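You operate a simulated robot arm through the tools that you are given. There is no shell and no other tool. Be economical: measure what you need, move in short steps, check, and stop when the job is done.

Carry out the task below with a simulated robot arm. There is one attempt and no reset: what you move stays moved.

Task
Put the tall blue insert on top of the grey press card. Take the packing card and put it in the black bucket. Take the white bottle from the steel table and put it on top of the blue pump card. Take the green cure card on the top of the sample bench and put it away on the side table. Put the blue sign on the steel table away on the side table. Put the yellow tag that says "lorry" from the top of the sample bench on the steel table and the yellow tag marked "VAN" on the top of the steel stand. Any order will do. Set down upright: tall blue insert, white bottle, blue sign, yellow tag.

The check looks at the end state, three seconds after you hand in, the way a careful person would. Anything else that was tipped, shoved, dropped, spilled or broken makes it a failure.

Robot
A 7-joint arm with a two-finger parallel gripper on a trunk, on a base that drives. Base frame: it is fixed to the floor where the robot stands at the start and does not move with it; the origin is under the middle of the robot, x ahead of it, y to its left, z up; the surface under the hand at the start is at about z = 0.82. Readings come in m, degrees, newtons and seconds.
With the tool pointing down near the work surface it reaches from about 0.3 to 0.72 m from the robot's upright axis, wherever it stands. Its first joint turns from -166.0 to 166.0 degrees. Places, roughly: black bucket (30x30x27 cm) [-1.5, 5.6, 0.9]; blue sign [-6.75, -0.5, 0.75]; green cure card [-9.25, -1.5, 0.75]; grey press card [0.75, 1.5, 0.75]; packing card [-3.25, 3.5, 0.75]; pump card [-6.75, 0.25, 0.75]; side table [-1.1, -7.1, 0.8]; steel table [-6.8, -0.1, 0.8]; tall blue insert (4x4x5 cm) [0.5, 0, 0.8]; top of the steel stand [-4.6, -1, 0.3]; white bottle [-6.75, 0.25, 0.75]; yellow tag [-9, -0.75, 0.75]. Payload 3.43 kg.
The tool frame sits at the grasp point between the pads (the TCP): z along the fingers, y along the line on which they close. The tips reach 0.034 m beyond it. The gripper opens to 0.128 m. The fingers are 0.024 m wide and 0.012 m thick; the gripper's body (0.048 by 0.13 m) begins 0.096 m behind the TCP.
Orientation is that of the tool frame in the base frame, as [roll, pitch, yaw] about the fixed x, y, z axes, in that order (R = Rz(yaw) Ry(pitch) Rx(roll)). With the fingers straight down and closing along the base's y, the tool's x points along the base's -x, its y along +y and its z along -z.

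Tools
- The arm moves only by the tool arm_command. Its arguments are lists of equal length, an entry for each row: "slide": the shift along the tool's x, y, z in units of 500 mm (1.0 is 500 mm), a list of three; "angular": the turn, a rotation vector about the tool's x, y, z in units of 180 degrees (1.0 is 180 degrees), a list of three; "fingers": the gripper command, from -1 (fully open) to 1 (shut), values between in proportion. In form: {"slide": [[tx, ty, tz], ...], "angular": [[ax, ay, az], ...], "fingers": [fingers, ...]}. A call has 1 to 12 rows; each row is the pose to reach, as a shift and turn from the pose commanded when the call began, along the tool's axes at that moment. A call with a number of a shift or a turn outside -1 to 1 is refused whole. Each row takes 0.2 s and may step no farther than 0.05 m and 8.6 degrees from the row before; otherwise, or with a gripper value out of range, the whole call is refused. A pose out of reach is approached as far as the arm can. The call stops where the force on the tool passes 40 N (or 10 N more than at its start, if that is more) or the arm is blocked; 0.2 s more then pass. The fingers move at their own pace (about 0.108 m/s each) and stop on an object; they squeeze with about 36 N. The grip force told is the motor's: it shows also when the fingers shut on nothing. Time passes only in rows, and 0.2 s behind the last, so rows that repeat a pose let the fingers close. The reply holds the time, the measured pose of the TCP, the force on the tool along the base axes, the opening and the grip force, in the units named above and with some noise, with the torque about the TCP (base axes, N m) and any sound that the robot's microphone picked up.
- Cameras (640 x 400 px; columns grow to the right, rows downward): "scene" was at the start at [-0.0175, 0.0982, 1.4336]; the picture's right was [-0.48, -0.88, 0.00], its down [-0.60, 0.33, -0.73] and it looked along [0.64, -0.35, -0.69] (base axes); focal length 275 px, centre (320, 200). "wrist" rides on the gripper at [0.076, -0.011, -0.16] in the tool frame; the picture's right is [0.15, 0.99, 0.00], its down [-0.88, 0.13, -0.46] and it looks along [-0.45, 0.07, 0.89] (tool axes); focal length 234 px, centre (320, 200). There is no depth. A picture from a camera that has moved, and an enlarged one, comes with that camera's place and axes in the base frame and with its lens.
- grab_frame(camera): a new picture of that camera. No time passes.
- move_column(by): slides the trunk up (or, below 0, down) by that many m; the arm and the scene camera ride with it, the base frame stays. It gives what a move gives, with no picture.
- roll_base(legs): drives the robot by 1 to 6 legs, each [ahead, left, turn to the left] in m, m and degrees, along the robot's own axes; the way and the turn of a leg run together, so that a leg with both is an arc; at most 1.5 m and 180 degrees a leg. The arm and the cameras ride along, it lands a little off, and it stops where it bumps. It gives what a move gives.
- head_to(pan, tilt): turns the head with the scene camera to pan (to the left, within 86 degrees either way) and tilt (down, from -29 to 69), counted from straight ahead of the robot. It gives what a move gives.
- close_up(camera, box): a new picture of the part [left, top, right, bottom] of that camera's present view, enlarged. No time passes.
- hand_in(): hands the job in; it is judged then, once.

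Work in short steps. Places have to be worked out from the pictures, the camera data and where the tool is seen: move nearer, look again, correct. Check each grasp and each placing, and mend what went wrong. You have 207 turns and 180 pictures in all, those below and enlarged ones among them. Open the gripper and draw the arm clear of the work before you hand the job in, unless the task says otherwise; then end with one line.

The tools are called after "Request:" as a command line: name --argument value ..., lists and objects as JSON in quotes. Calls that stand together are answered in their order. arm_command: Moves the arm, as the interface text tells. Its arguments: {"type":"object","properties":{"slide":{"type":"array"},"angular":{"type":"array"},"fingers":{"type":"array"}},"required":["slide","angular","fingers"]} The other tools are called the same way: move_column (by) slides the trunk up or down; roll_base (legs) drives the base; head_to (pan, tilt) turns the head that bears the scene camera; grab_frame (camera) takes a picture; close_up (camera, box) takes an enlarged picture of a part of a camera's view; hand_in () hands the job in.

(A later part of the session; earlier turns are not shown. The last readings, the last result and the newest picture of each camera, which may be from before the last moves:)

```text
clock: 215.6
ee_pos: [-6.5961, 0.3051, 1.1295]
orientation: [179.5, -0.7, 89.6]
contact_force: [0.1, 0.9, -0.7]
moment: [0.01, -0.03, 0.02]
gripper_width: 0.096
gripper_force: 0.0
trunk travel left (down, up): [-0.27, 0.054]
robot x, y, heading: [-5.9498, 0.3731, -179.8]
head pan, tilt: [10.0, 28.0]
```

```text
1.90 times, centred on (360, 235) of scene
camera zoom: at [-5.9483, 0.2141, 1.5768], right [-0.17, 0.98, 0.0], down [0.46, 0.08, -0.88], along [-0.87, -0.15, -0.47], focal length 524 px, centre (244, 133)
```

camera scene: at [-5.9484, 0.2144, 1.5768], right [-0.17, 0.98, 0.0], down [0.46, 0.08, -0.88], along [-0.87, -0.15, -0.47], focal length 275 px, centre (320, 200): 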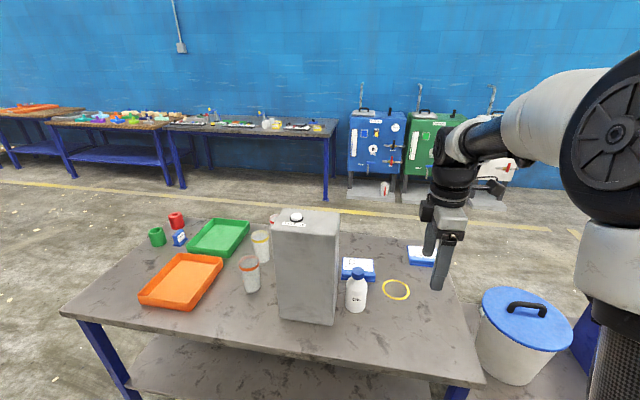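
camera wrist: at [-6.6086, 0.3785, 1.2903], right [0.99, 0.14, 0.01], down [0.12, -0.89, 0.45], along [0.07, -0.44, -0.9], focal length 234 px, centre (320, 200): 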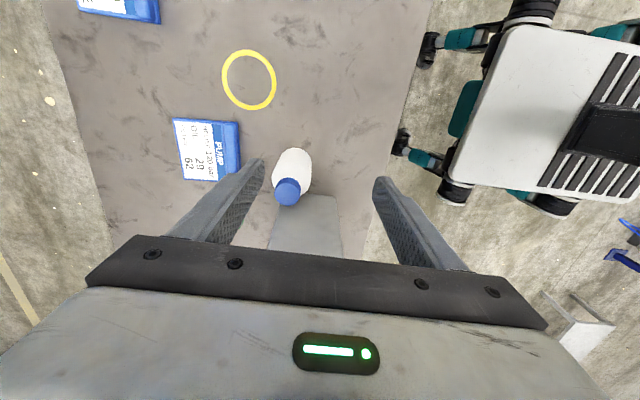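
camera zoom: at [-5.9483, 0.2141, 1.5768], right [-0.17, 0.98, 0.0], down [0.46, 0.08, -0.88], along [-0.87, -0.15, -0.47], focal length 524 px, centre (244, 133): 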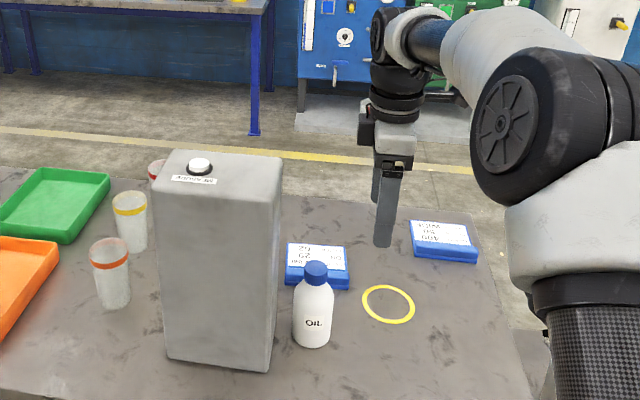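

Combining both views, the bottle axis is at (-6.632, 0.222), its cap at z≈0.96 and the table at z≈0.81. I'll move above it and check alignment.

Request:
arm_command --slide '[[-0.05, -0.072, 0], [-0.1, -0.072, 0], [-0.158, -0.072, 0], [-0.158, -0.072, 0.08]]' --angular '[[0, 0, 0], [0, 0, 0], [0, 0, 0], [0, 0, 0]]' --fingers '[-0.5, -0.5, -0.5, -0.5]'

Request:
grab_frame --camera "wrist"

Request:
close_up --camera "scene" --box '[250, 130, 470, 340]'

```text
clock: 216.6
ee_pos: [-6.6317, 0.2257, 1.086]
orientation: [179.6, -0.7, 89.7]
contact_force: [0.3, 0.0, -0.9]
moment: [-0.05, 0.02, 0.0]
gripper_width: 0.0961
gripper_force: 0.0
trunk travel left (down, up): [-0.27, 0.054]
robot x, y, heading: [-5.9522, 0.372, -179.8]
head pan, tilt: [10.0, 28.0]
```

```text
104 pictures are left
camera wrist: at [-6.6439, 0.2995, 1.2481], right [0.99, 0.14, 0.01], down [0.12, -0.89, 0.45], along [0.07, -0.44, -0.9], focal length 234 px, centre (320, 200)
```

wrist: 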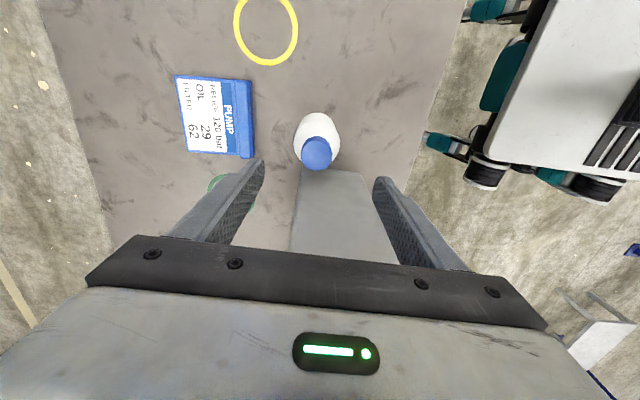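

```text
1.90 times, centred on (360, 235) of scene
camera zoom: at [-5.9484, 0.2142, 1.5768], right [-0.17, 0.98, 0.0], down [0.46, 0.08, -0.88], along [-0.87, -0.15, -0.47], focal length 524 px, centre (244, 133)
```

zoom: 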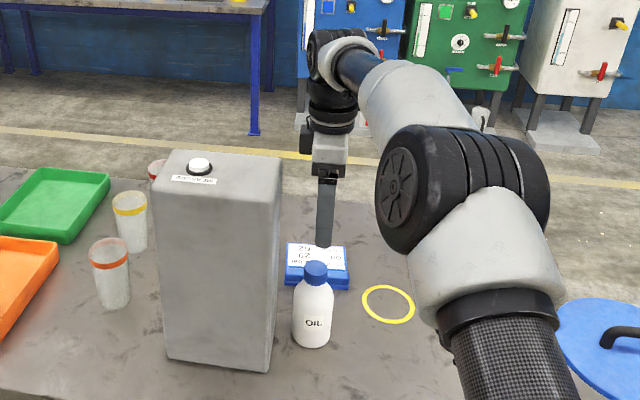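

The bottle is centred between the fingers and the box's face is at y≈0.15. I'll descend to grasp height, watching the force.

Request:
arm_command --slide '[[0, -0.004, 0.08], [0, -0.004, 0.16], [0, -0.004, 0.24], [0, -0.004, 0.32], [0, -0.004, 0.388]]' --angular '[[0, 0, 0], [0, 0, 0], [0, 0, 0], [0, 0, 0], [0, 0, 0]]' --fingers '[-0.5, -0.5, -0.5, -0.5, -0.5]'

Request:
grab_frame --camera "wrist"

Request:
close_up --camera "scene" --box '[250, 130, 470, 340]'

```text
clock: 217.8
ee_pos: [-6.6321, 0.229, 0.8923]
orientation: [179.5, -0.7, 89.7]
contact_force: [0.0, 0.2, 0.5]
moment: [-0.03, 0.01, 0.01]
gripper_width: 0.0961
gripper_force: 0.1
trunk travel left (down, up): [-0.27, 0.054]
robot x, y, heading: [-5.9509, 0.3744, -180.0]
head pan, tilt: [10.0, 28.0]
```

```text
102 pictures are left
camera wrist: at [-6.6442, 0.3024, 1.0542], right [0.99, 0.14, 0.01], down [0.12, -0.89, 0.45], along [0.07, -0.44, -0.9], focal length 234 px, centre (320, 200)
```

wrist: 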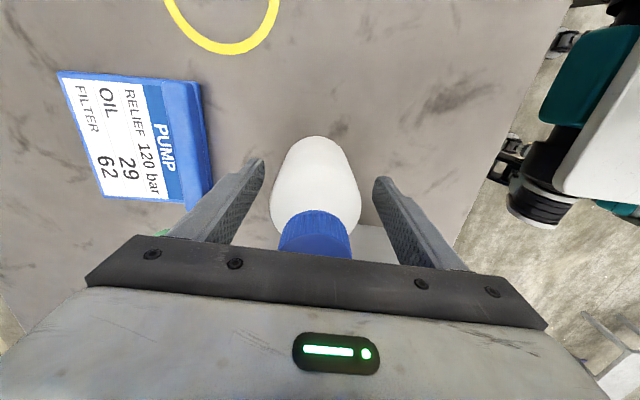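

```text
1.90 times, centred on (360, 235) of scene
camera zoom: at [-5.9483, 0.2144, 1.5768], right [-0.17, 0.98, 0.0], down [0.46, 0.08, -0.88], along [-0.87, -0.15, -0.47], focal length 524 px, centre (244, 133)
```

zoom: 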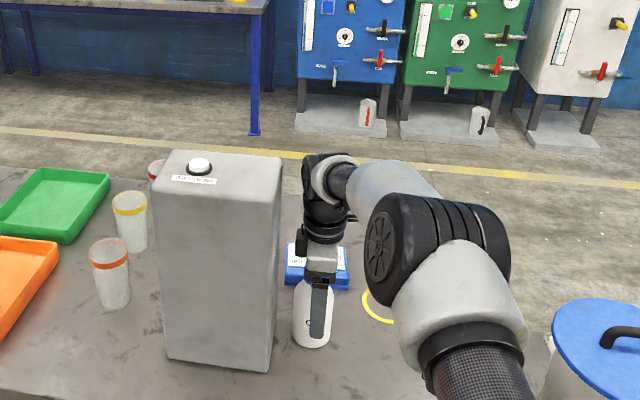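

The bottle is between the fingers. I'll close.

Request:
arm_command --slide '[[0, 0, 0], [0, 0, 0], [0, 0, 0], [0, 0, 0]]' --angular '[[0, 0, 0], [0, 0, 0], [0, 0, 0], [0, 0, 0]]' --fingers '[0.2, 1, 1, 1]'

```text
clock: 218.8
ee_pos: [-6.6328, 0.2283, 0.8934]
orientation: [179.5, -0.7, 89.7]
contact_force: [-1.0, -0.4, -0.3]
moment: [0.02, 0.19, -0.03]
gripper_width: 0.0681
gripper_force: 36.6
trunk travel left (down, up): [-0.27, 0.054]
robot x, y, heading: [-5.9473, 0.3716, -180.2]
head pan, tilt: [10.0, 28.0]
```

The bottle is held (68 mm). I'll lift it straight up.

Request:
arm_command --slide '[[0, 0, -0.04], [0, 0, -0.12], [0, 0, -0.2], [0, 0, -0.28], [0, 0, -0.36]]' --angular '[[0, 0, 0], [0, 0, 0], [0, 0, 0], [0, 0, 0], [0, 0, 0]]' --fingers '[1, 1, 1, 1, 1]'

Request:
grab_frame --camera "wrist"

```text
clock: 220.0
ee_pos: [-6.6319, 0.2258, 1.0735]
orientation: [179.4, -0.6, 89.7]
contact_force: [0.7, 0.5, -4.5]
moment: [0.07, 0.01, 0.01]
gripper_width: 0.0681
gripper_force: 35.5
trunk travel left (down, up): [-0.27, 0.054]
robot x, y, heading: [-5.9483, 0.374, -179.9]
head pan, tilt: [10.0, 28.0]
```

```text
100 pictures are left
camera wrist: at [-6.6454, 0.3001, 1.235], right [0.99, 0.14, 0.01], down [0.12, -0.89, 0.45], along [0.07, -0.44, -0.9], focal length 234 px, centre (320, 200)
```

wrist: 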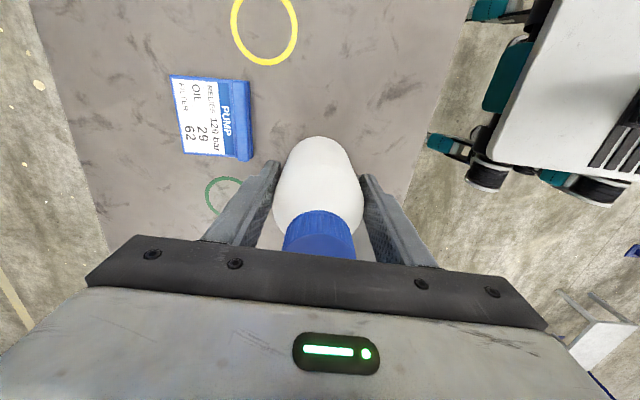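

The bottle is up. The near wrist view puts the table's east edge at x≈-6.43, so I can place it from this side by driving about 0.19 m closer. The card's label centre is at (-6.825, 0.227).

Request:
roll_base --legs '[[0.19, 0, 0]]'

Request:
grab_frame --camera "wrist"

Request:
grab_frame --camera "scene"

```text
clock: 221.7
ee_pos: [-6.8166, 0.2307, 1.0704]
orientation: [179.2, -0.8, 89.3]
contact_force: [-0.9, 0.5, -3.6]
moment: [0.02, -0.01, -0.02]
gripper_width: 0.0683
gripper_force: 35.8
trunk travel left (down, up): [-0.27, 0.054]
robot x, y, heading: [-6.1303, 0.3679, 180.0]
head pan, tilt: [10.0, 28.0]
stopped in leg 1: the robot was blocked; the commanded pose is now the measured one
```

```text
99 pictures are left
camera wrist: at [-6.8291, 0.3041, 1.2316], right [0.99, 0.13, 0.02], down [0.11, -0.89, 0.44], along [0.07, -0.44, -0.9], focal length 234 px, centre (320, 200)
```

wrist: 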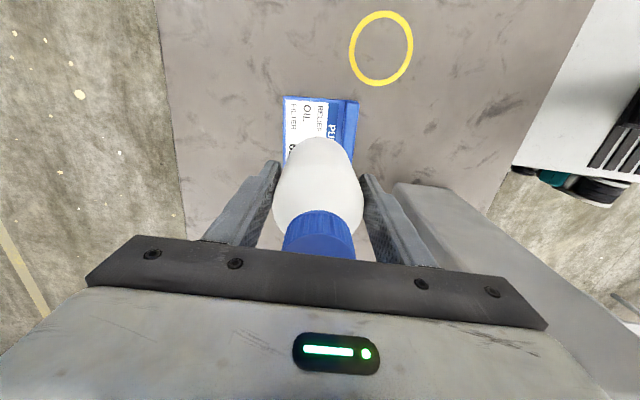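

```text
98 pictures are left
camera scene: at [-6.1328, 0.2131, 1.5768], right [-0.17, 0.99, 0.0], down [0.46, 0.08, -0.88], along [-0.87, -0.15, -0.47], focal length 275 px, centre (320, 200)
```

scene: 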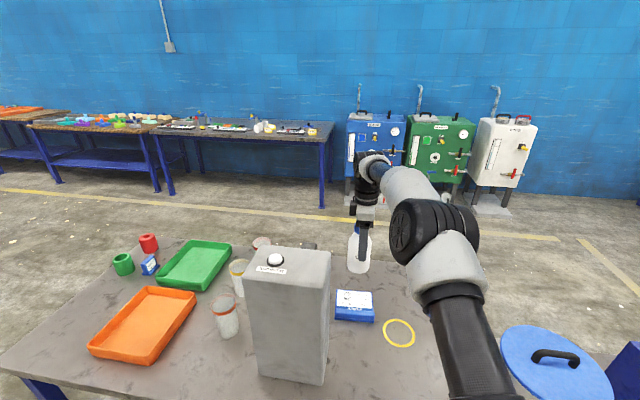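

The base touched something lightly and stopped, but nothing on the table shifted. The bottle is already almost above the label centre (-6.826, 0.227), so I'll lower it to just above the card.

Request:
arm_command --slide '[[-0.006, -0.016, 0.08], [-0.006, -0.016, 0.16], [-0.006, -0.016, 0.24], [-0.006, -0.016, 0.3]]' --angular '[[0, 0, 0], [0, 0, 0], [0, 0, 0], [0, 0, 0]]' --fingers '[1, 1, 1, 1]'

Request:
close_up --camera "scene" --box '[310, 200, 430, 340]'

Request:
close_up --camera "wrist" --box '[240, 60, 400, 260]'

```text
clock: 222.7
ee_pos: [-6.8251, 0.231, 0.923]
orientation: [179.4, -0.7, 89.3]
contact_force: [0.0, -0.1, -3.9]
moment: [0.07, -0.03, 0.0]
gripper_width: 0.0683
gripper_force: 35.9
trunk travel left (down, up): [-0.27, 0.054]
robot x, y, heading: [-6.1295, 0.372, 179.7]
head pan, tilt: [10.0, 28.0]
```

```text
2.86 times, centred on (370, 270) of scene
camera zoom: at [-6.1325, 0.2131, 1.5768], right [-0.17, 0.99, 0.0], down [0.46, 0.08, -0.88], along [-0.87, -0.15, -0.47], focal length 785 px, centre (177, 0)
```

zoom: 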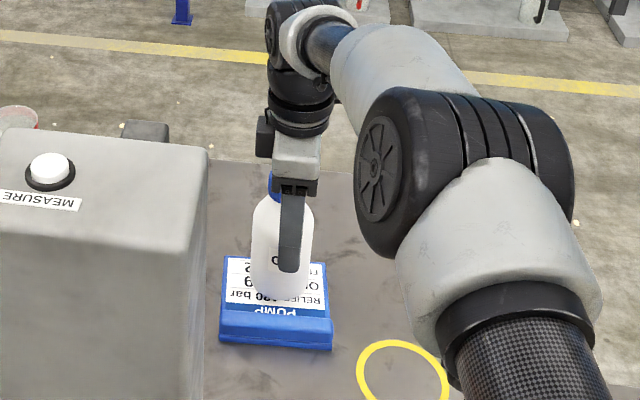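

```text
2.00 times, centred on (320, 160) of wrist
camera zoom: at [-6.8371, 0.3046, 1.0842], right [0.99, 0.13, 0.01], down [0.11, -0.89, 0.44], along [0.07, -0.44, -0.9], focal length 468 px, centre (320, 280)
```

zoom: 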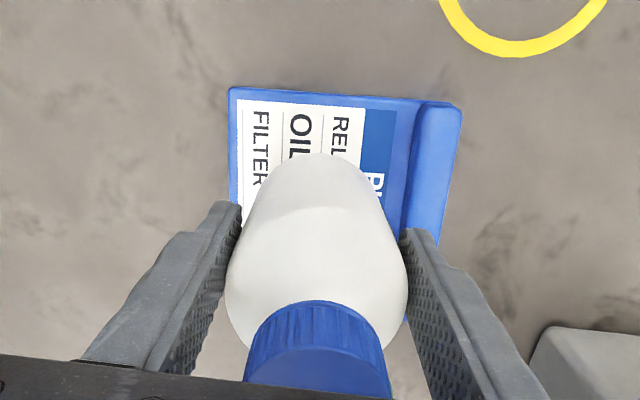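

It's nicely above the label. I'll lower slowly to contact.

Request:
arm_command --slide '[[0, 0, 0.012], [0, 0, 0.024], [0, 0, 0.034], [0, 0, 0.042]]' --angular '[[0, 0, 0], [0, 0, 0], [0, 0, 0], [0, 0, 0]]' --fingers '[1, 1, 1, 1]'

```text
clock: 223.7
ee_pos: [-6.8233, 0.2307, 0.9038]
orientation: [179.5, -0.8, 89.4]
contact_force: [2.2, -0.9, 5.7]
moment: [-0.15, 0.04, 0.02]
gripper_width: 0.0683
gripper_force: 36.1
trunk travel left (down, up): [-0.27, 0.054]
robot x, y, heading: [-6.1331, 0.3718, 179.6]
head pan, tilt: [10.0, 28.0]
```

It's in contact (about +10 N). I'll release gently and rise.

Request:
arm_command --slide '[[0, 0, 0.004], [0, 0, 0.004], [0, 0, 0.004], [0, 0, -0.06], [0, 0, -0.14], [0, 0, -0.22], [0, 0, -0.3], [0, 0, -0.36]]' --angular '[[0, 0, 0], [0, 0, 0], [0, 0, 0], [0, 0, 0], [0, 0, 0], [0, 0, 0], [0, 0, 0], [0, 0, 0]]' --fingers '[-0.2, -0.4, -0.4, -0.4, -0.4, -0.4, -0.4, -0.4]'

Request:
grab_frame --camera "scene"

```text
clock: 225.5
ee_pos: [-6.8254, 0.2264, 1.08]
orientation: [179.4, -0.8, 89.3]
contact_force: [-0.7, -0.3, 0.2]
moment: [-0.02, 0.0, -0.02]
gripper_width: 0.0899
gripper_force: 0.0
trunk travel left (down, up): [-0.27, 0.054]
robot x, y, heading: [-6.1316, 0.3687, 179.8]
head pan, tilt: [10.0, 28.0]
```

```text
95 pictures are left
camera scene: at [-6.1318, 0.2132, 1.5768], right [-0.17, 0.99, 0.0], down [0.46, 0.08, -0.88], along [-0.87, -0.15, -0.47], focal length 275 px, centre (320, 200)
```

scene: 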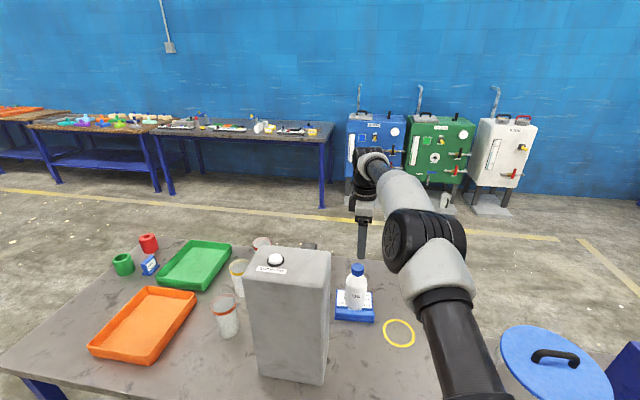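

The bottle stands on the pump card. I'll back out and drive around the table's south end toward the sample bench.

Request:
roll_base --legs '[[-0.5, 0, 0]]'

Request:
arm_command --slide '[[0, 0.09, 0], [0.03, 0.18, 0], [0.1, 0.24, 0], [0.18, 0.28, 0], [0.24, 0.34, 0]]' --angular '[[0, 0, 0], [0, 0, 0], [0, 0, 0], [0, 0, 0], [0, 0, 0]]' --fingers '[-0.4, -0.4, -0.4, -0.4, -0.4]'

Request:
roll_base --legs '[[0, 1.4, 0], [0, 0.35, 0], [1.4, 0, 0], [1.2, 0, 0]]'

Request:
grab_frame --camera "scene"

```text
clock: 228.4
ee_pos: [-6.3286, 0.2235, 1.0788]
orientation: [179.4, -0.8, 89.3]
contact_force: [-0.2, 0.8, -0.5]
moment: [0.0, -0.02, 0.02]
gripper_width: 0.0895
gripper_force: 0.0
trunk travel left (down, up): [-0.27, 0.054]
robot x, y, heading: [-5.6346, 0.3689, 179.4]
head pan, tilt: [10.0, 28.0]
```

```text
clock: 229.6
ee_pos: [-6.1577, 0.3428, 1.083]
orientation: [179.4, -0.8, 89.3]
contact_force: [-0.1, -0.2, -0.1]
moment: [-0.01, -0.05, -0.02]
gripper_width: 0.0899
gripper_force: 0.1
trunk travel left (down, up): [-0.27, 0.054]
robot x, y, heading: [-5.6337, 0.368, 179.7]
head pan, tilt: [10.0, 28.0]
```

```text
clock: 259.1
ee_pos: [-8.7946, -1.3492, 1.0837]
orientation: [179.4, -0.8, 89.3]
contact_force: [0.1, 0.2, 0.1]
moment: [-0.01, -0.01, -0.02]
gripper_width: 0.0897
gripper_force: 0.0
trunk travel left (down, up): [-0.27, 0.054]
robot x, y, heading: [-8.2706, -1.3212, 179.6]
head pan, tilt: [10.0, 28.0]
```

```text
94 pictures are left
camera scene: at [-8.2711, -1.481, 1.5768], right [-0.17, 0.99, 0.0], down [0.46, 0.08, -0.88], along [-0.87, -0.15, -0.47], focal length 275 px, centre (320, 200)
```

scene: 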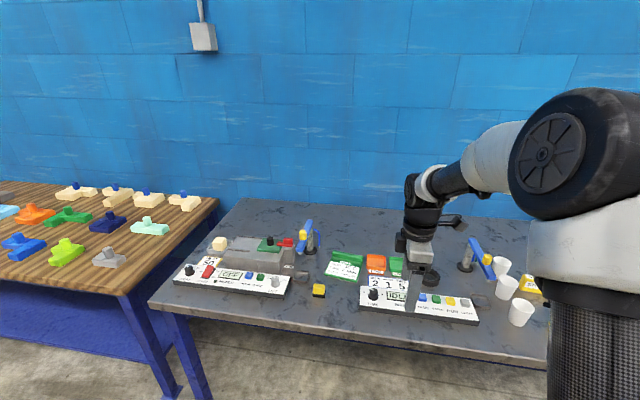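

Request:
close_up --camera "scene" --box '[160, 210, 360, 330]'

Request:
close_up --camera "scene" --box '[340, 220, 560, 350]'

```text
3.20 times, centred on (260, 270) of scene
camera zoom: at [-8.2711, -1.481, 1.5768], right [-0.17, 0.99, 0.0], down [0.46, 0.08, -0.88], along [-0.87, -0.15, -0.47], focal length 880 px, centre (512, -24)
```

zoom: 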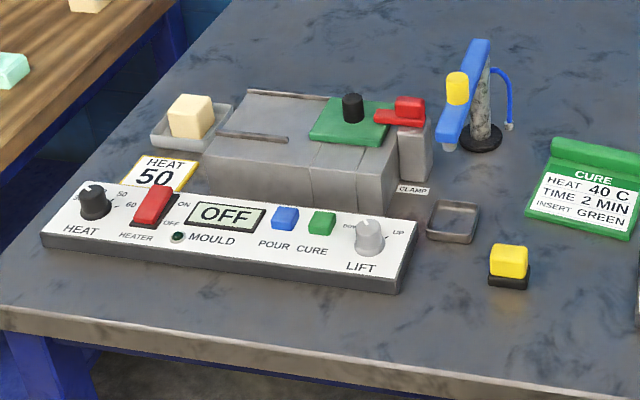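

```text
2.91 times, centred on (450, 285) of scene
camera zoom: at [-8.2711, -1.481, 1.5768], right [-0.17, 0.99, 0.0], down [0.46, 0.08, -0.88], along [-0.87, -0.15, -0.47], focal length 800 px, centre (-58, -47)
```

zoom: 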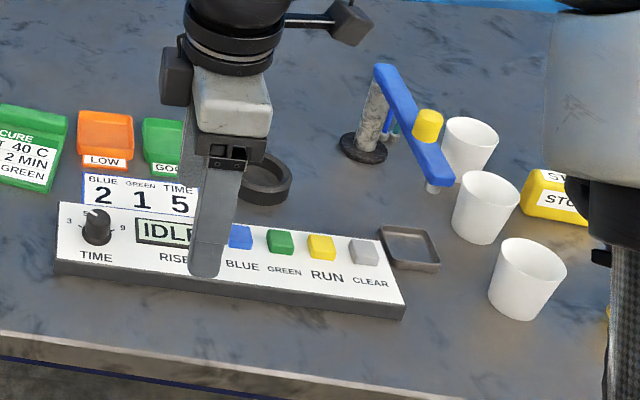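

The green CURE card is here. Yellow tags seem to be further right, so I'll strafe right 0.5 m.

Request:
roll_base --legs '[[0, -0.55, 0]]'

Request:
grab_frame --camera "scene"

Request:
close_up --camera "scene" --box '[280, 210, 480, 330]'

```text
clock: 265.0
ee_pos: [-8.7902, -0.788, 1.0829]
orientation: [179.5, -0.8, 89.1]
contact_force: [-0.4, 0.7, 0.2]
moment: [0.01, 0.01, -0.01]
gripper_width: 0.0896
gripper_force: 0.0
trunk travel left (down, up): [-0.27, 0.054]
robot x, y, heading: [-8.267, -0.7658, 179.5]
head pan, tilt: [10.0, 28.0]
```

```text
91 pictures are left
camera scene: at [-8.2672, -0.9212, 1.5768], right [-0.16, 0.99, 0.0], down [0.46, 0.08, -0.88], along [-0.87, -0.14, -0.47], focal length 275 px, centre (320, 200)
```

scene: 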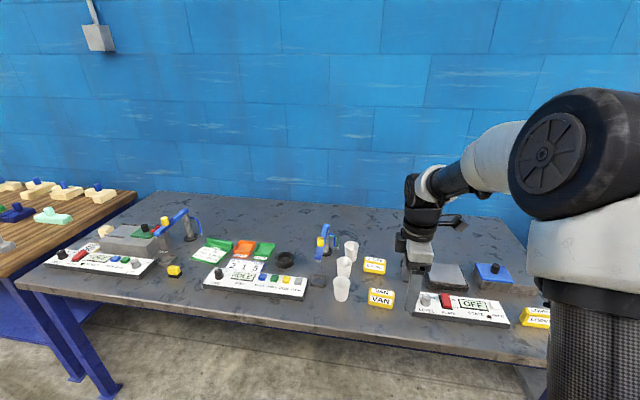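

```text
3.20 times, centred on (380, 270) of scene
camera zoom: at [-8.2672, -0.9212, 1.5768], right [-0.16, 0.99, 0.0], down [0.46, 0.08, -0.88], along [-0.87, -0.14, -0.47], focal length 880 px, centre (128, -24)
```

zoom: 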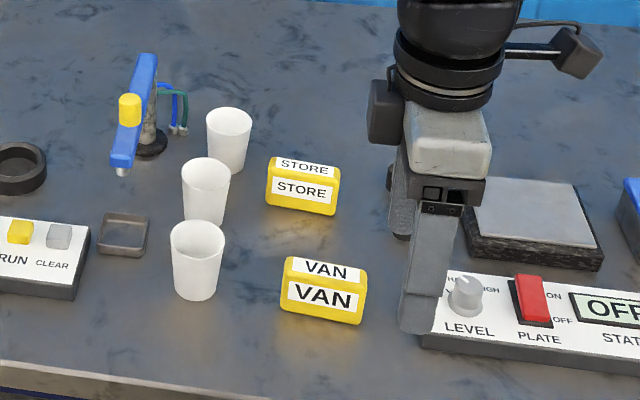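

VAN is at about (-8.965, -0.82), STORE behind it, and another yellow tag (likely LORRY) at about (-8.965, -0.34). I'll drive forward 0.2 m and look with the wrist camera.

Request:
roll_base --legs '[[0.19, 0.03, 0]]'

Request:
grab_frame --camera "wrist"

Request:
grab_frame --camera "scene"

```text
clock: 266.5
ee_pos: [-8.9791, -0.8168, 1.0824]
orientation: [179.3, -0.8, 89.2]
contact_force: [-0.4, -0.1, -0.3]
moment: [0.0, -0.04, 0.0]
gripper_width: 0.0894
gripper_force: 0.1
trunk travel left (down, up): [-0.27, 0.054]
robot x, y, heading: [-8.4522, -0.7894, 179.4]
head pan, tilt: [10.0, 28.0]
```

```text
89 pictures are left
camera wrist: at [-8.9912, -0.743, 1.2444], right [0.99, 0.13, 0.01], down [0.11, -0.89, 0.44], along [0.07, -0.44, -0.9], focal length 234 px, centre (320, 200)
```

wrist: 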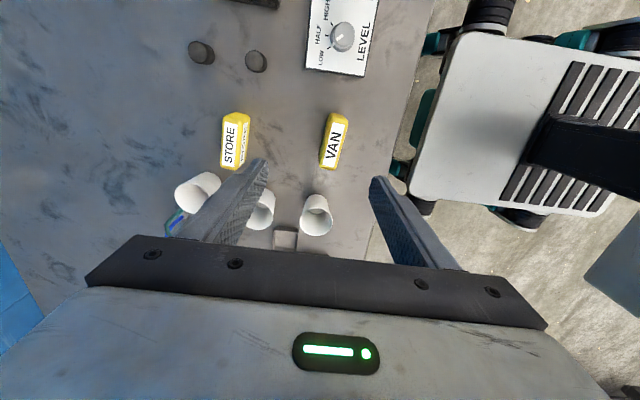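

```text
88 pictures are left
camera scene: at [-8.4563, -0.9495, 1.5768], right [-0.17, 0.99, 0.0], down [0.46, 0.08, -0.88], along [-0.87, -0.15, -0.47], focal length 275 px, centre (320, 200)
```

scene: 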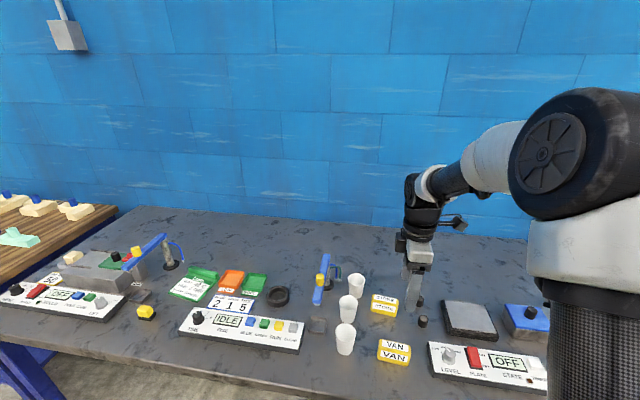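

VAN's centre is at about (-8.954, -0.823), its long side along y and its top near z≈0.86. I'll move above it and descend partway.

Request:
arm_command --slide '[[-0.01, 0.05, 0.06], [-0.01, 0.05, 0.14], [-0.01, 0.05, 0.22], [-0.01, 0.05, 0.3], [-0.01, 0.05, 0.34]]' --angular '[[0, 0, 0], [0, 0, 0], [0, 0, 0], [0, 0, 0], [0, 0, 0]]' --fingers '[-0.2, -0.2, -0.2, -0.2, -0.2]'

Request:
grab_frame --camera "wrist"

Request:
close_up --camera "scene" --box '[320, 240, 480, 390]'

```text
clock: 267.7
ee_pos: [-8.9521, -0.8186, 0.9129]
orientation: [179.5, -0.8, 89.1]
contact_force: [0.1, 0.9, -0.1]
moment: [0.03, -0.03, -0.02]
gripper_width: 0.0764
gripper_force: 0.0
trunk travel left (down, up): [-0.27, 0.054]
robot x, y, heading: [-8.4542, -0.7914, 179.6]
head pan, tilt: [10.0, 28.0]
```

```text
87 pictures are left
camera wrist: at [-8.9639, -0.7454, 1.0736], right [0.99, 0.13, 0.01], down [0.11, -0.89, 0.44], along [0.07, -0.44, -0.9], focal length 234 px, centre (320, 200)
```

wrist: 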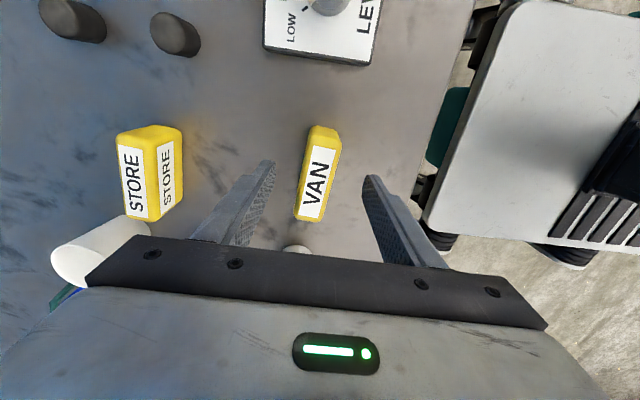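

```text
2.67 times, centred on (400, 315) of scene
camera zoom: at [-8.4561, -0.9494, 1.5768], right [-0.17, 0.99, 0.0], down [0.46, 0.08, -0.88], along [-0.87, -0.15, -0.47], focal length 733 px, centre (107, -107)
```

zoom: 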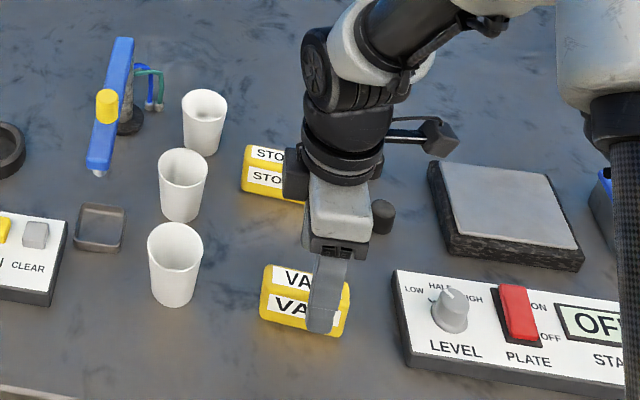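

It's well centred. I'll descend 5 cm and close.

Request:
arm_command --slide '[[-0.006, 0, 0.04], [-0.006, 0, 0.08], [-0.006, 0, 0.1], [-0.006, 0, 0.1], [-0.006, 0, 0.1], [-0.006, 0, 0.1]]' --angular '[[0, 0, 0], [0, 0, 0], [0, 0, 0], [0, 0, 0], [0, 0, 0], [0, 0, 0]]' --fingers '[-0.2, -0.2, -0.2, 1, 1, 1]'

Request:
grab_frame --camera "wrist"

```text
clock: 269.1
ee_pos: [-8.9511, -0.8201, 0.8613]
orientation: [179.4, -0.8, 89.2]
contact_force: [-0.4, -0.7, 0.5]
moment: [0.01, 0.05, 0.01]
gripper_width: 0.0291
gripper_force: 36.0
trunk travel left (down, up): [-0.27, 0.054]
robot x, y, heading: [-8.4553, -0.7961, 179.3]
head pan, tilt: [10.0, 28.0]
```

```text
85 pictures are left
camera wrist: at [-8.9632, -0.7471, 1.023], right [0.99, 0.13, 0.01], down [0.11, -0.89, 0.44], along [0.07, -0.44, -0.9], focal length 234 px, centre (320, 200)
```

wrist: 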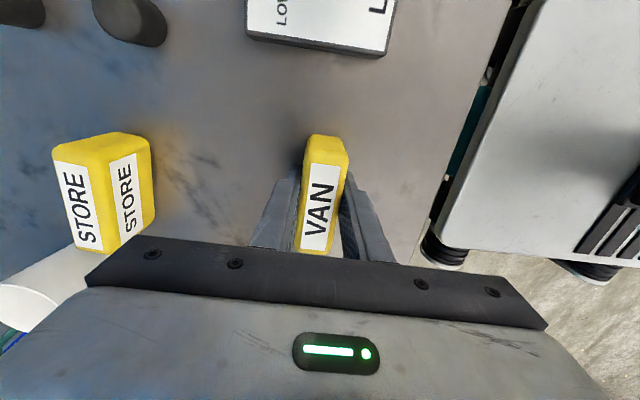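

VAN is gripped (29 mm). I'll lift it and check.

Request:
arm_command --slide '[[0, 0, -0.04], [0, 0, -0.12], [0, 0, -0.2], [0, 0, -0.28], [0, 0, -0.36], [0, 0, -0.42]]' --angular '[[0, 0, 0], [0, 0, 0], [0, 0, 0], [0, 0, 0], [0, 0, 0], [0, 0, 0]]' --fingers '[1, 1, 1, 1, 1, 1]'

Request:
close_up --camera "scene" --box '[320, 200, 480, 390]'

```text
clock: 270.5
ee_pos: [-8.9543, -0.8246, 1.0735]
orientation: [179.4, -0.8, 89.2]
contact_force: [0.6, -0.4, -0.7]
moment: [0.04, -0.01, -0.01]
gripper_width: 0.0292
gripper_force: 35.6
trunk travel left (down, up): [-0.27, 0.054]
robot x, y, heading: [-8.4586, -0.7959, 179.7]
head pan, tilt: [10.0, 28.0]
```

```text
2.11 times, centred on (400, 295) of scene
camera zoom: at [-8.4559, -0.9495, 1.5768], right [-0.17, 0.99, 0.0], down [0.46, 0.08, -0.88], along [-0.87, -0.15, -0.47], focal length 579 px, centre (152, 0)
```

zoom: 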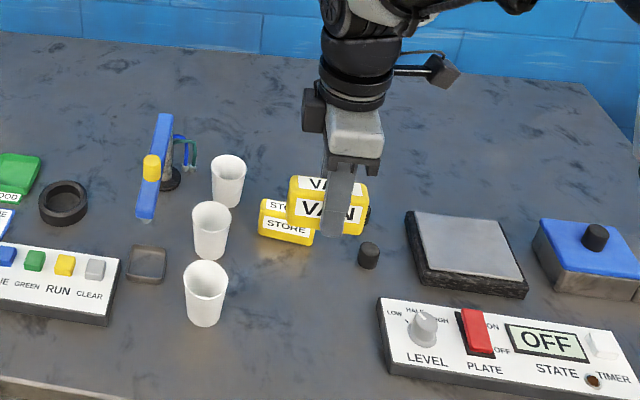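

The tag is up. I'll back out, move to y≈-1.4, turn east, and drive toward the steel stand.

Request:
roll_base --legs '[[-0.5, 0, 0], [0, 0.6, 0], [0, 0, 179], [1.4, 0, 0], [0.8, 0, 0]]'

Request:
grab_frame --camera "scene"

```text
clock: 297.2
ee_pos: [-5.2876, -1.2807, 1.0731]
orientation: [179.4, -0.8, -89.3]
contact_force: [-0.5, -0.2, -0.6]
moment: [-0.02, 0.01, -0.01]
gripper_width: 0.029
gripper_force: 35.6
trunk travel left (down, up): [-0.27, 0.054]
robot x, y, heading: [-5.7851, -1.3278, 1.0]
head pan, tilt: [10.0, 28.0]
```

```text
83 pictures are left
camera scene: at [-5.7891, -1.1731, 1.5768], right [0.19, -0.98, 0.0], down [-0.46, -0.09, -0.88], along [0.87, 0.17, -0.47], focal length 275 px, centre (320, 200)
```

scene: 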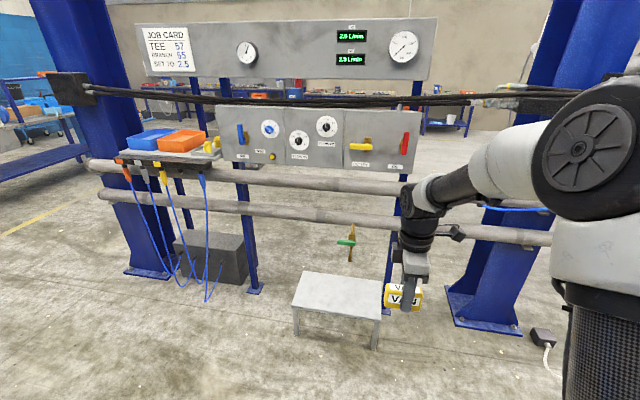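

The steel stand's top spans x −4.71…−4.43, y −1.29…−0.80 at z≈0.3, with a tap over its far part. I'll place VAN on the near part, around (-4.62, -1.02). First I'll lower the trunk, then drive closer.

Request:
move_column --by -0.26

Request:
roll_base --legs '[[0.4, 0.24, 0]]'

Request:
head_to --pan 10 --tilt 40

Request:
grab_frame --camera "scene"

```text
clock: 299.9
ee_pos: [-5.2872, -1.2808, 0.8124]
orientation: [179.4, -0.9, -89.3]
contact_force: [0.0, 0.3, 0.1]
moment: [0.02, -0.05, 0.0]
gripper_width: 0.0293
gripper_force: 35.6
trunk travel left (down, up): [-0.01, 0.314]
robot x, y, heading: [-5.7869, -1.3263, 0.8]
head pan, tilt: [10.0, 28.0]
```

```text
clock: 302.8
ee_pos: [-4.893, -1.037, 0.8129]
orientation: [179.4, -0.8, -89.5]
contact_force: [0.2, 0.3, -0.2]
moment: [0.0, 0.01, 0.0]
gripper_width: 0.0291
gripper_force: 36.0
trunk travel left (down, up): [-0.01, 0.314]
robot x, y, heading: [-5.3948, -1.0842, 1.0]
head pan, tilt: [10.0, 28.0]
```

```text
clock: 303.5
ee_pos: [-4.8935, -1.0373, 0.8118]
orientation: [179.4, -0.7, -89.5]
contact_force: [-0.4, 0.3, -0.9]
moment: [0.01, 0.0, 0.0]
gripper_width: 0.0294
gripper_force: 36.6
trunk travel left (down, up): [-0.01, 0.314]
robot x, y, heading: [-5.397, -1.0837, 0.9]
head pan, tilt: [10.0, 40.0]
```

```text
82 pictures are left
camera scene: at [-5.4019, -0.9289, 1.2983], right [0.19, -0.98, 0.0], down [-0.63, -0.12, -0.77], along [0.75, 0.15, -0.64], focal length 275 px, centre (320, 200)
```

scene: 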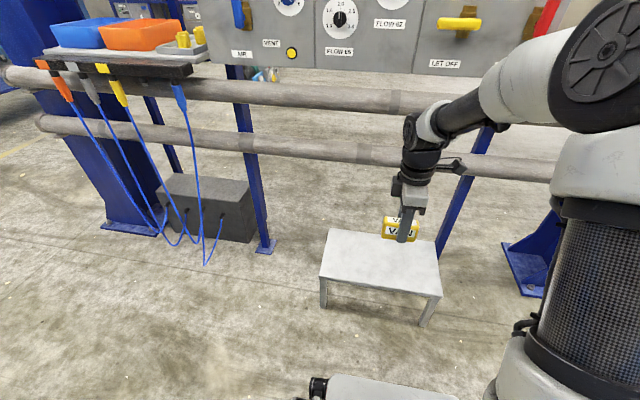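

I'll drive forward another 0.25 m and then descend with the arm.

Request:
roll_base --legs '[[0.26, 0, 0]]'

Request:
grab_frame --camera "wrist"

Request:
grab_frame --camera "scene"

```text
clock: 305.4
ee_pos: [-4.6326, -1.0312, 0.8131]
orientation: [179.5, -0.9, -89.3]
contact_force: [0.2, 0.1, -0.5]
moment: [0.04, 0.01, -0.02]
gripper_width: 0.0294
gripper_force: 36.2
trunk travel left (down, up): [-0.01, 0.314]
robot x, y, heading: [-5.1308, -1.0814, 0.9]
head pan, tilt: [10.0, 40.0]
```

```text
81 pictures are left
camera wrist: at [-4.6174, -1.1049, 0.9745], right [-0.99, -0.16, 0.01], down [-0.14, 0.89, 0.44], along [-0.08, 0.44, -0.9], focal length 234 px, centre (320, 200)
```

wrist: 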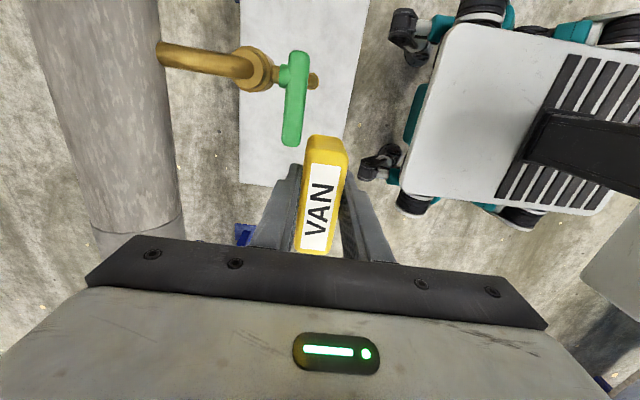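

```text
80 pictures are left
camera scene: at [-5.139, -0.9243, 1.2983], right [0.19, -0.98, 0.0], down [-0.63, -0.12, -0.77], along [0.75, 0.15, -0.64], focal length 275 px, centre (320, 200)
```

scene: 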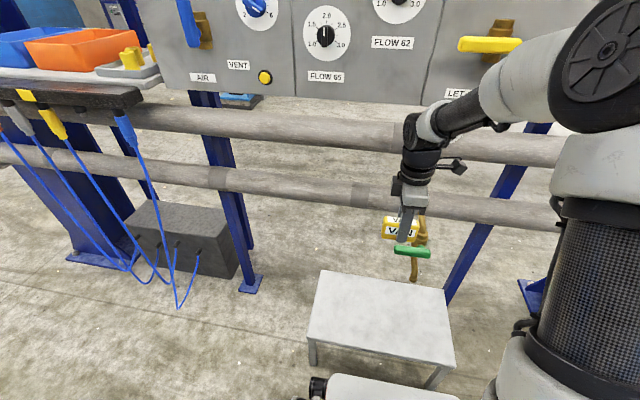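

The tap's green lever is right below, around (-4.59, -1.08, z 0.67). I'll shift left and slightly back and set the tag down at about (-4.67, -0.88), clear of the tap.

Request:
roll_base --legs '[[-0.04, 0.15, 0]]'

Request:
grab_frame --camera "wrist"

```text
clock: 307.4
ee_pos: [-4.6743, -0.8843, 0.8131]
orientation: [179.5, -0.9, -89.4]
contact_force: [-0.2, 0.0, -0.6]
moment: [-0.01, -0.01, 0.01]
gripper_width: 0.0294
gripper_force: 36.0
trunk travel left (down, up): [-0.01, 0.314]
robot x, y, heading: [-5.1749, -0.9301, 1.0]
head pan, tilt: [10.0, 40.0]
```

```text
79 pictures are left
camera wrist: at [-4.66, -0.9585, 0.9745], right [-0.99, -0.16, 0.01], down [-0.13, 0.89, 0.44], along [-0.08, 0.44, -0.9], focal length 234 px, centre (320, 200)
```

wrist: 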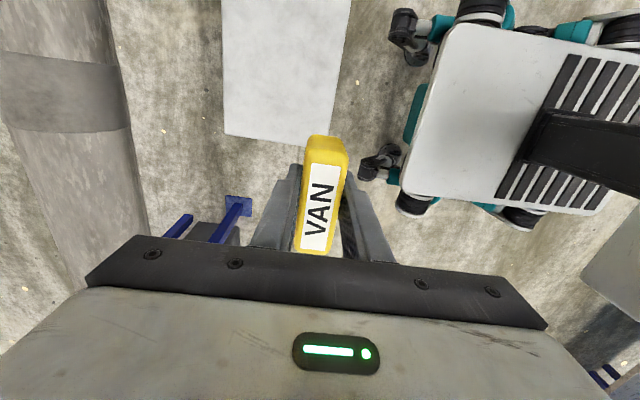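

The stand spans x −4.72…−4.43 with its +y edge at −0.80, and this spot is clear of the tap. I'll descend most of the way.

Request:
arm_command --slide '[[0.012, -0.036, 0.08], [0.012, -0.036, 0.16], [0.012, -0.036, 0.24], [0.012, -0.036, 0.32], [0.012, -0.036, 0.4], [0.012, -0.036, 0.48], [0.012, -0.036, 0.56], [0.012, -0.036, 0.64], [0.012, -0.036, 0.72], [0.012, -0.036, 0.8], [0.012, -0.036, 0.84]]' --angular '[[0, 0, 0], [0, 0, 0], [0, 0, 0], [0, 0, 0], [0, 0, 0], [0, 0, 0], [0, 0, 0], [0, 0, 0], [0, 0, 0], [0, 0, 0], [0, 0, 0]]' --fingers '[1, 1, 1, 1, 1, 1, 1, 1, 1, 1, 1]'

Request:
grab_frame --camera "scene"

Request:
grab_frame --camera "wrist"

```text
clock: 309.8
ee_pos: [-4.6597, -0.8972, 0.3923]
orientation: [179.4, -0.8, -89.4]
contact_force: [-0.4, 0.8, -0.5]
moment: [-0.01, 0.0, 0.0]
gripper_width: 0.0291
gripper_force: 35.9
trunk travel left (down, up): [-0.01, 0.314]
robot x, y, heading: [-5.1719, -0.9314, 1.0]
head pan, tilt: [10.0, 40.0]
```

```text
78 pictures are left
camera scene: at [-5.1816, -0.7777, 1.2983], right [0.19, -0.98, 0.0], down [-0.63, -0.12, -0.77], along [0.75, 0.15, -0.64], focal length 275 px, centre (320, 200)
```

scene: 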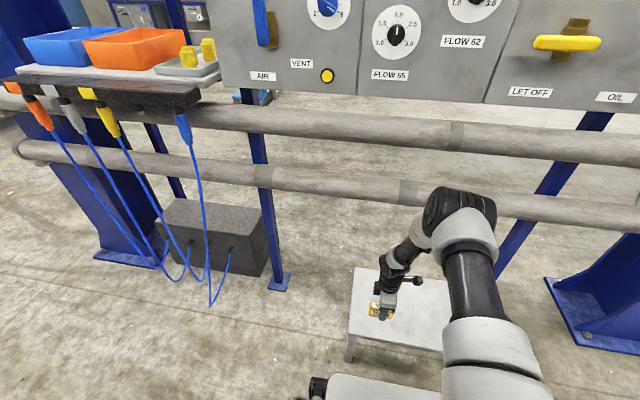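

```text
77 pictures are left
camera wrist: at [-4.646, -0.9715, 0.5531], right [-0.99, -0.16, 0.01], down [-0.13, 0.89, 0.44], along [-0.08, 0.44, -0.9], focal length 234 px, centre (320, 200)
```

wrist: 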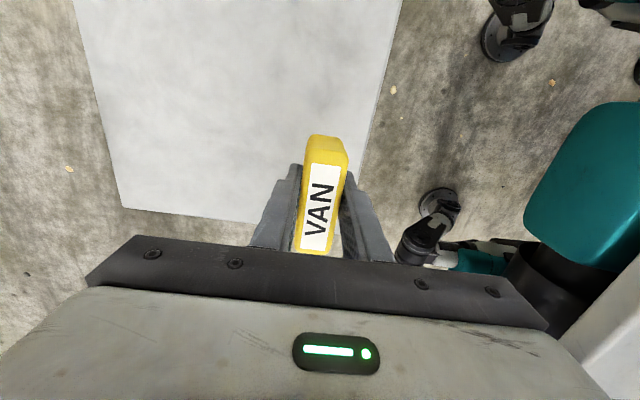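

The tag is well inside the stand's top. I'll lower it slowly to contact.

Request:
arm_command --slide '[[0, 0, 0.02], [0, 0, 0.04], [0, 0, 0.06], [0, 0, 0.075], [0, 0, 0.085]]' --angular '[[0, 0, 0], [0, 0, 0], [0, 0, 0], [0, 0, 0], [0, 0, 0]]' --fingers '[1, 1, 1, 1, 1]'

```text
clock: 311.0
ee_pos: [-4.6616, -0.8965, 0.3512]
orientation: [179.4, -0.8, -89.4]
contact_force: [0.3, -0.2, -0.8]
moment: [-0.03, 0.01, 0.02]
gripper_width: 0.0292
gripper_force: 35.9
trunk travel left (down, up): [-0.01, 0.314]
robot x, y, heading: [-5.1742, -0.9322, 0.9]
head pan, tilt: [10.0, 40.0]
```

Request:
arm_command --slide '[[0, 0, 0.008], [0, 0, 0.016], [0, 0, 0.022]]' --angular '[[0, 0, 0], [0, 0, 0], [0, 0, 0]]' --fingers '[1, 1, 1]'

```text
clock: 311.8
ee_pos: [-4.6601, -0.8984, 0.34]
orientation: [179.4, -0.8, -89.4]
contact_force: [-0.2, 0.4, -0.3]
moment: [0.01, -0.01, -0.03]
gripper_width: 0.0294
gripper_force: 36.0
trunk travel left (down, up): [-0.01, 0.314]
robot x, y, heading: [-5.1699, -0.9334, 1.0]
head pan, tilt: [10.0, 40.0]
```

There's still no contact, so I'll keep probing down.

Request:
arm_command --slide '[[0, 0, 0.008], [0, 0, 0.016], [0, 0, 0.022]]' --angular '[[0, 0, 0], [0, 0, 0], [0, 0, 0]]' --fingers '[1, 1, 1]'

Request:
close_up --camera "scene" --box '[330, 250, 450, 360]'

```text
clock: 312.6
ee_pos: [-4.661, -0.8983, 0.3272]
orientation: [179.4, -0.7, -89.4]
contact_force: [0.2, -0.9, -1.0]
moment: [0.02, 0.0, 0.0]
gripper_width: 0.0292
gripper_force: 35.9
trunk travel left (down, up): [-0.01, 0.314]
robot x, y, heading: [-5.1748, -0.9324, 1.3]
head pan, tilt: [10.0, 40.0]
```

```text
3.64 times, centred on (390, 305) of scene
camera zoom: at [-5.1815, -0.7777, 1.2983], right [0.19, -0.98, 0.0], down [-0.63, -0.12, -0.77], along [0.75, 0.15, -0.64], focal length 1000 px, centre (66, -182)
```

zoom: 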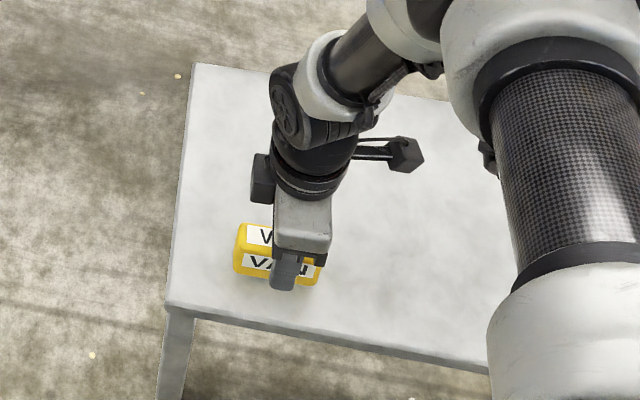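

Request:
arm_command --slide '[[0, 0, 0.008], [0, 0, 0.016], [0, 0, 0.024], [0, 0, 0.032]]' --angular '[[0, 0, 0], [0, 0, 0], [0, 0, 0], [0, 0, 0]]' --fingers '[1, 1, 1, 1]'

```text
clock: 313.6
ee_pos: [-4.6594, -0.8978, 0.3145]
orientation: [179.6, -0.8, -89.4]
contact_force: [-7.5, 1.4, 32.6]
moment: [-0.07, -0.03, -0.02]
gripper_width: 0.0294
gripper_force: 36.0
trunk travel left (down, up): [-0.01, 0.314]
robot x, y, heading: [-5.1707, -0.9327, 1.0]
head pan, tilt: [10.0, 40.0]
```

Contact at 33 N. I'll ease up 2 mm, open, and rise.

Request:
arm_command --slide '[[0, 0, -0.004], [0, 0, -0.006], [0, 0, -0.006], [0, 0, -0.04], [0, 0, -0.12], [0, 0, -0.2], [0, 0, -0.28], [0, 0, -0.36], [0, 0, -0.44], [0, 0, -0.52], [0, 0, -0.6], [0, 0, -0.68]]' --angular '[[0, 0, 0], [0, 0, 0], [0, 0, 0], [0, 0, 0], [0, 0, 0], [0, 0, 0], [0, 0, 0], [0, 0, 0], [0, 0, 0], [0, 0, 0], [0, 0, 0], [0, 0, 0]]' --fingers '[1, 0.2, 0.0, 0.0, 0.0, 0.0, 0.0, 0.0, 0.0, 0.0, 0.0, 0.0]'

Request:
close_up --camera "scene" --box '[330, 230, 470, 360]'

```text
clock: 314.4
ee_pos: [-4.6697, -0.8983, 0.3162]
orientation: [178.4, -1.0, -89.3]
contact_force: [-20.3, -1.6, 33.4]
moment: [0.3, -0.43, 0.22]
gripper_width: 0.0521
gripper_force: 0.0
trunk travel left (down, up): [-0.01, 0.314]
robot x, y, heading: [-5.1688, -0.9327, 0.9]
head pan, tilt: [10.0, 40.0]
stopped in row 3: the force on the tool passed its limit at 48 N (the readings are from after the stop); the commanded pose is now the measured one
```

```text
3.08 times, centred on (400, 295) of scene
camera zoom: at [-5.1841, -0.7779, 1.2985], right [0.19, -0.98, 0.0], down [-0.63, -0.12, -0.77], along [0.75, 0.15, -0.64], focal length 846 px, centre (74, -92)
```

zoom: 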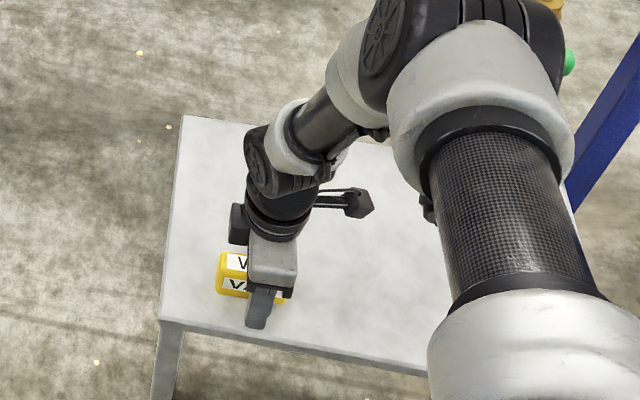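

The force suggests a fingertip is pressing on the stand or the tag. I'll rise just 1 cm while re-centring slightly in x and opening a bit wider.

Request:
arm_command --slide '[[0, 0, -0.006], [0, -0.008, -0.014], [0, -0.016, -0.024]]' --angular '[[0, 0, 0], [0, 0, 0], [0, 0, 0]]' --fingers '[0, 0, 0]'

Request:
grab_frame --camera "wrist"

Request:
grab_frame --camera "scene"

```text
clock: 315.2
ee_pos: [-4.658, -0.8968, 0.3259]
orientation: [178.7, -0.9, -89.3]
contact_force: [-0.1, 0.8, -0.2]
moment: [0.03, 0.0, -0.01]
gripper_width: 0.0638
gripper_force: 0.0
trunk travel left (down, up): [-0.01, 0.314]
robot x, y, heading: [-5.1739, -0.9289, 1.1]
head pan, tilt: [10.0, 40.0]
```

```text
74 pictures are left
camera wrist: at [-4.642, -0.9708, 0.4867], right [-0.99, -0.16, 0.03], down [-0.13, 0.89, 0.44], along [-0.09, 0.44, -0.9], focal length 234 px, centre (320, 200)
```

wrist: 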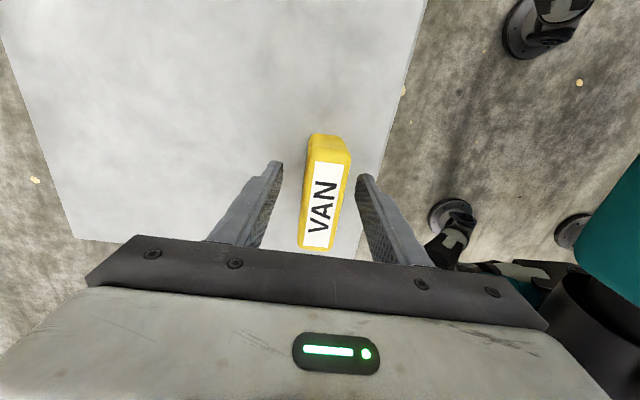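

```text
73 pictures are left
camera scene: at [-5.1816, -0.7777, 1.2981], right [0.19, -0.98, 0.0], down [-0.63, -0.12, -0.77], along [0.75, 0.15, -0.64], focal length 275 px, centre (320, 200)
```

scene: 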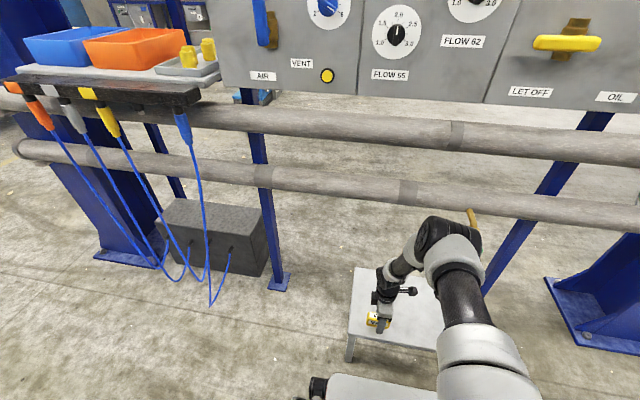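

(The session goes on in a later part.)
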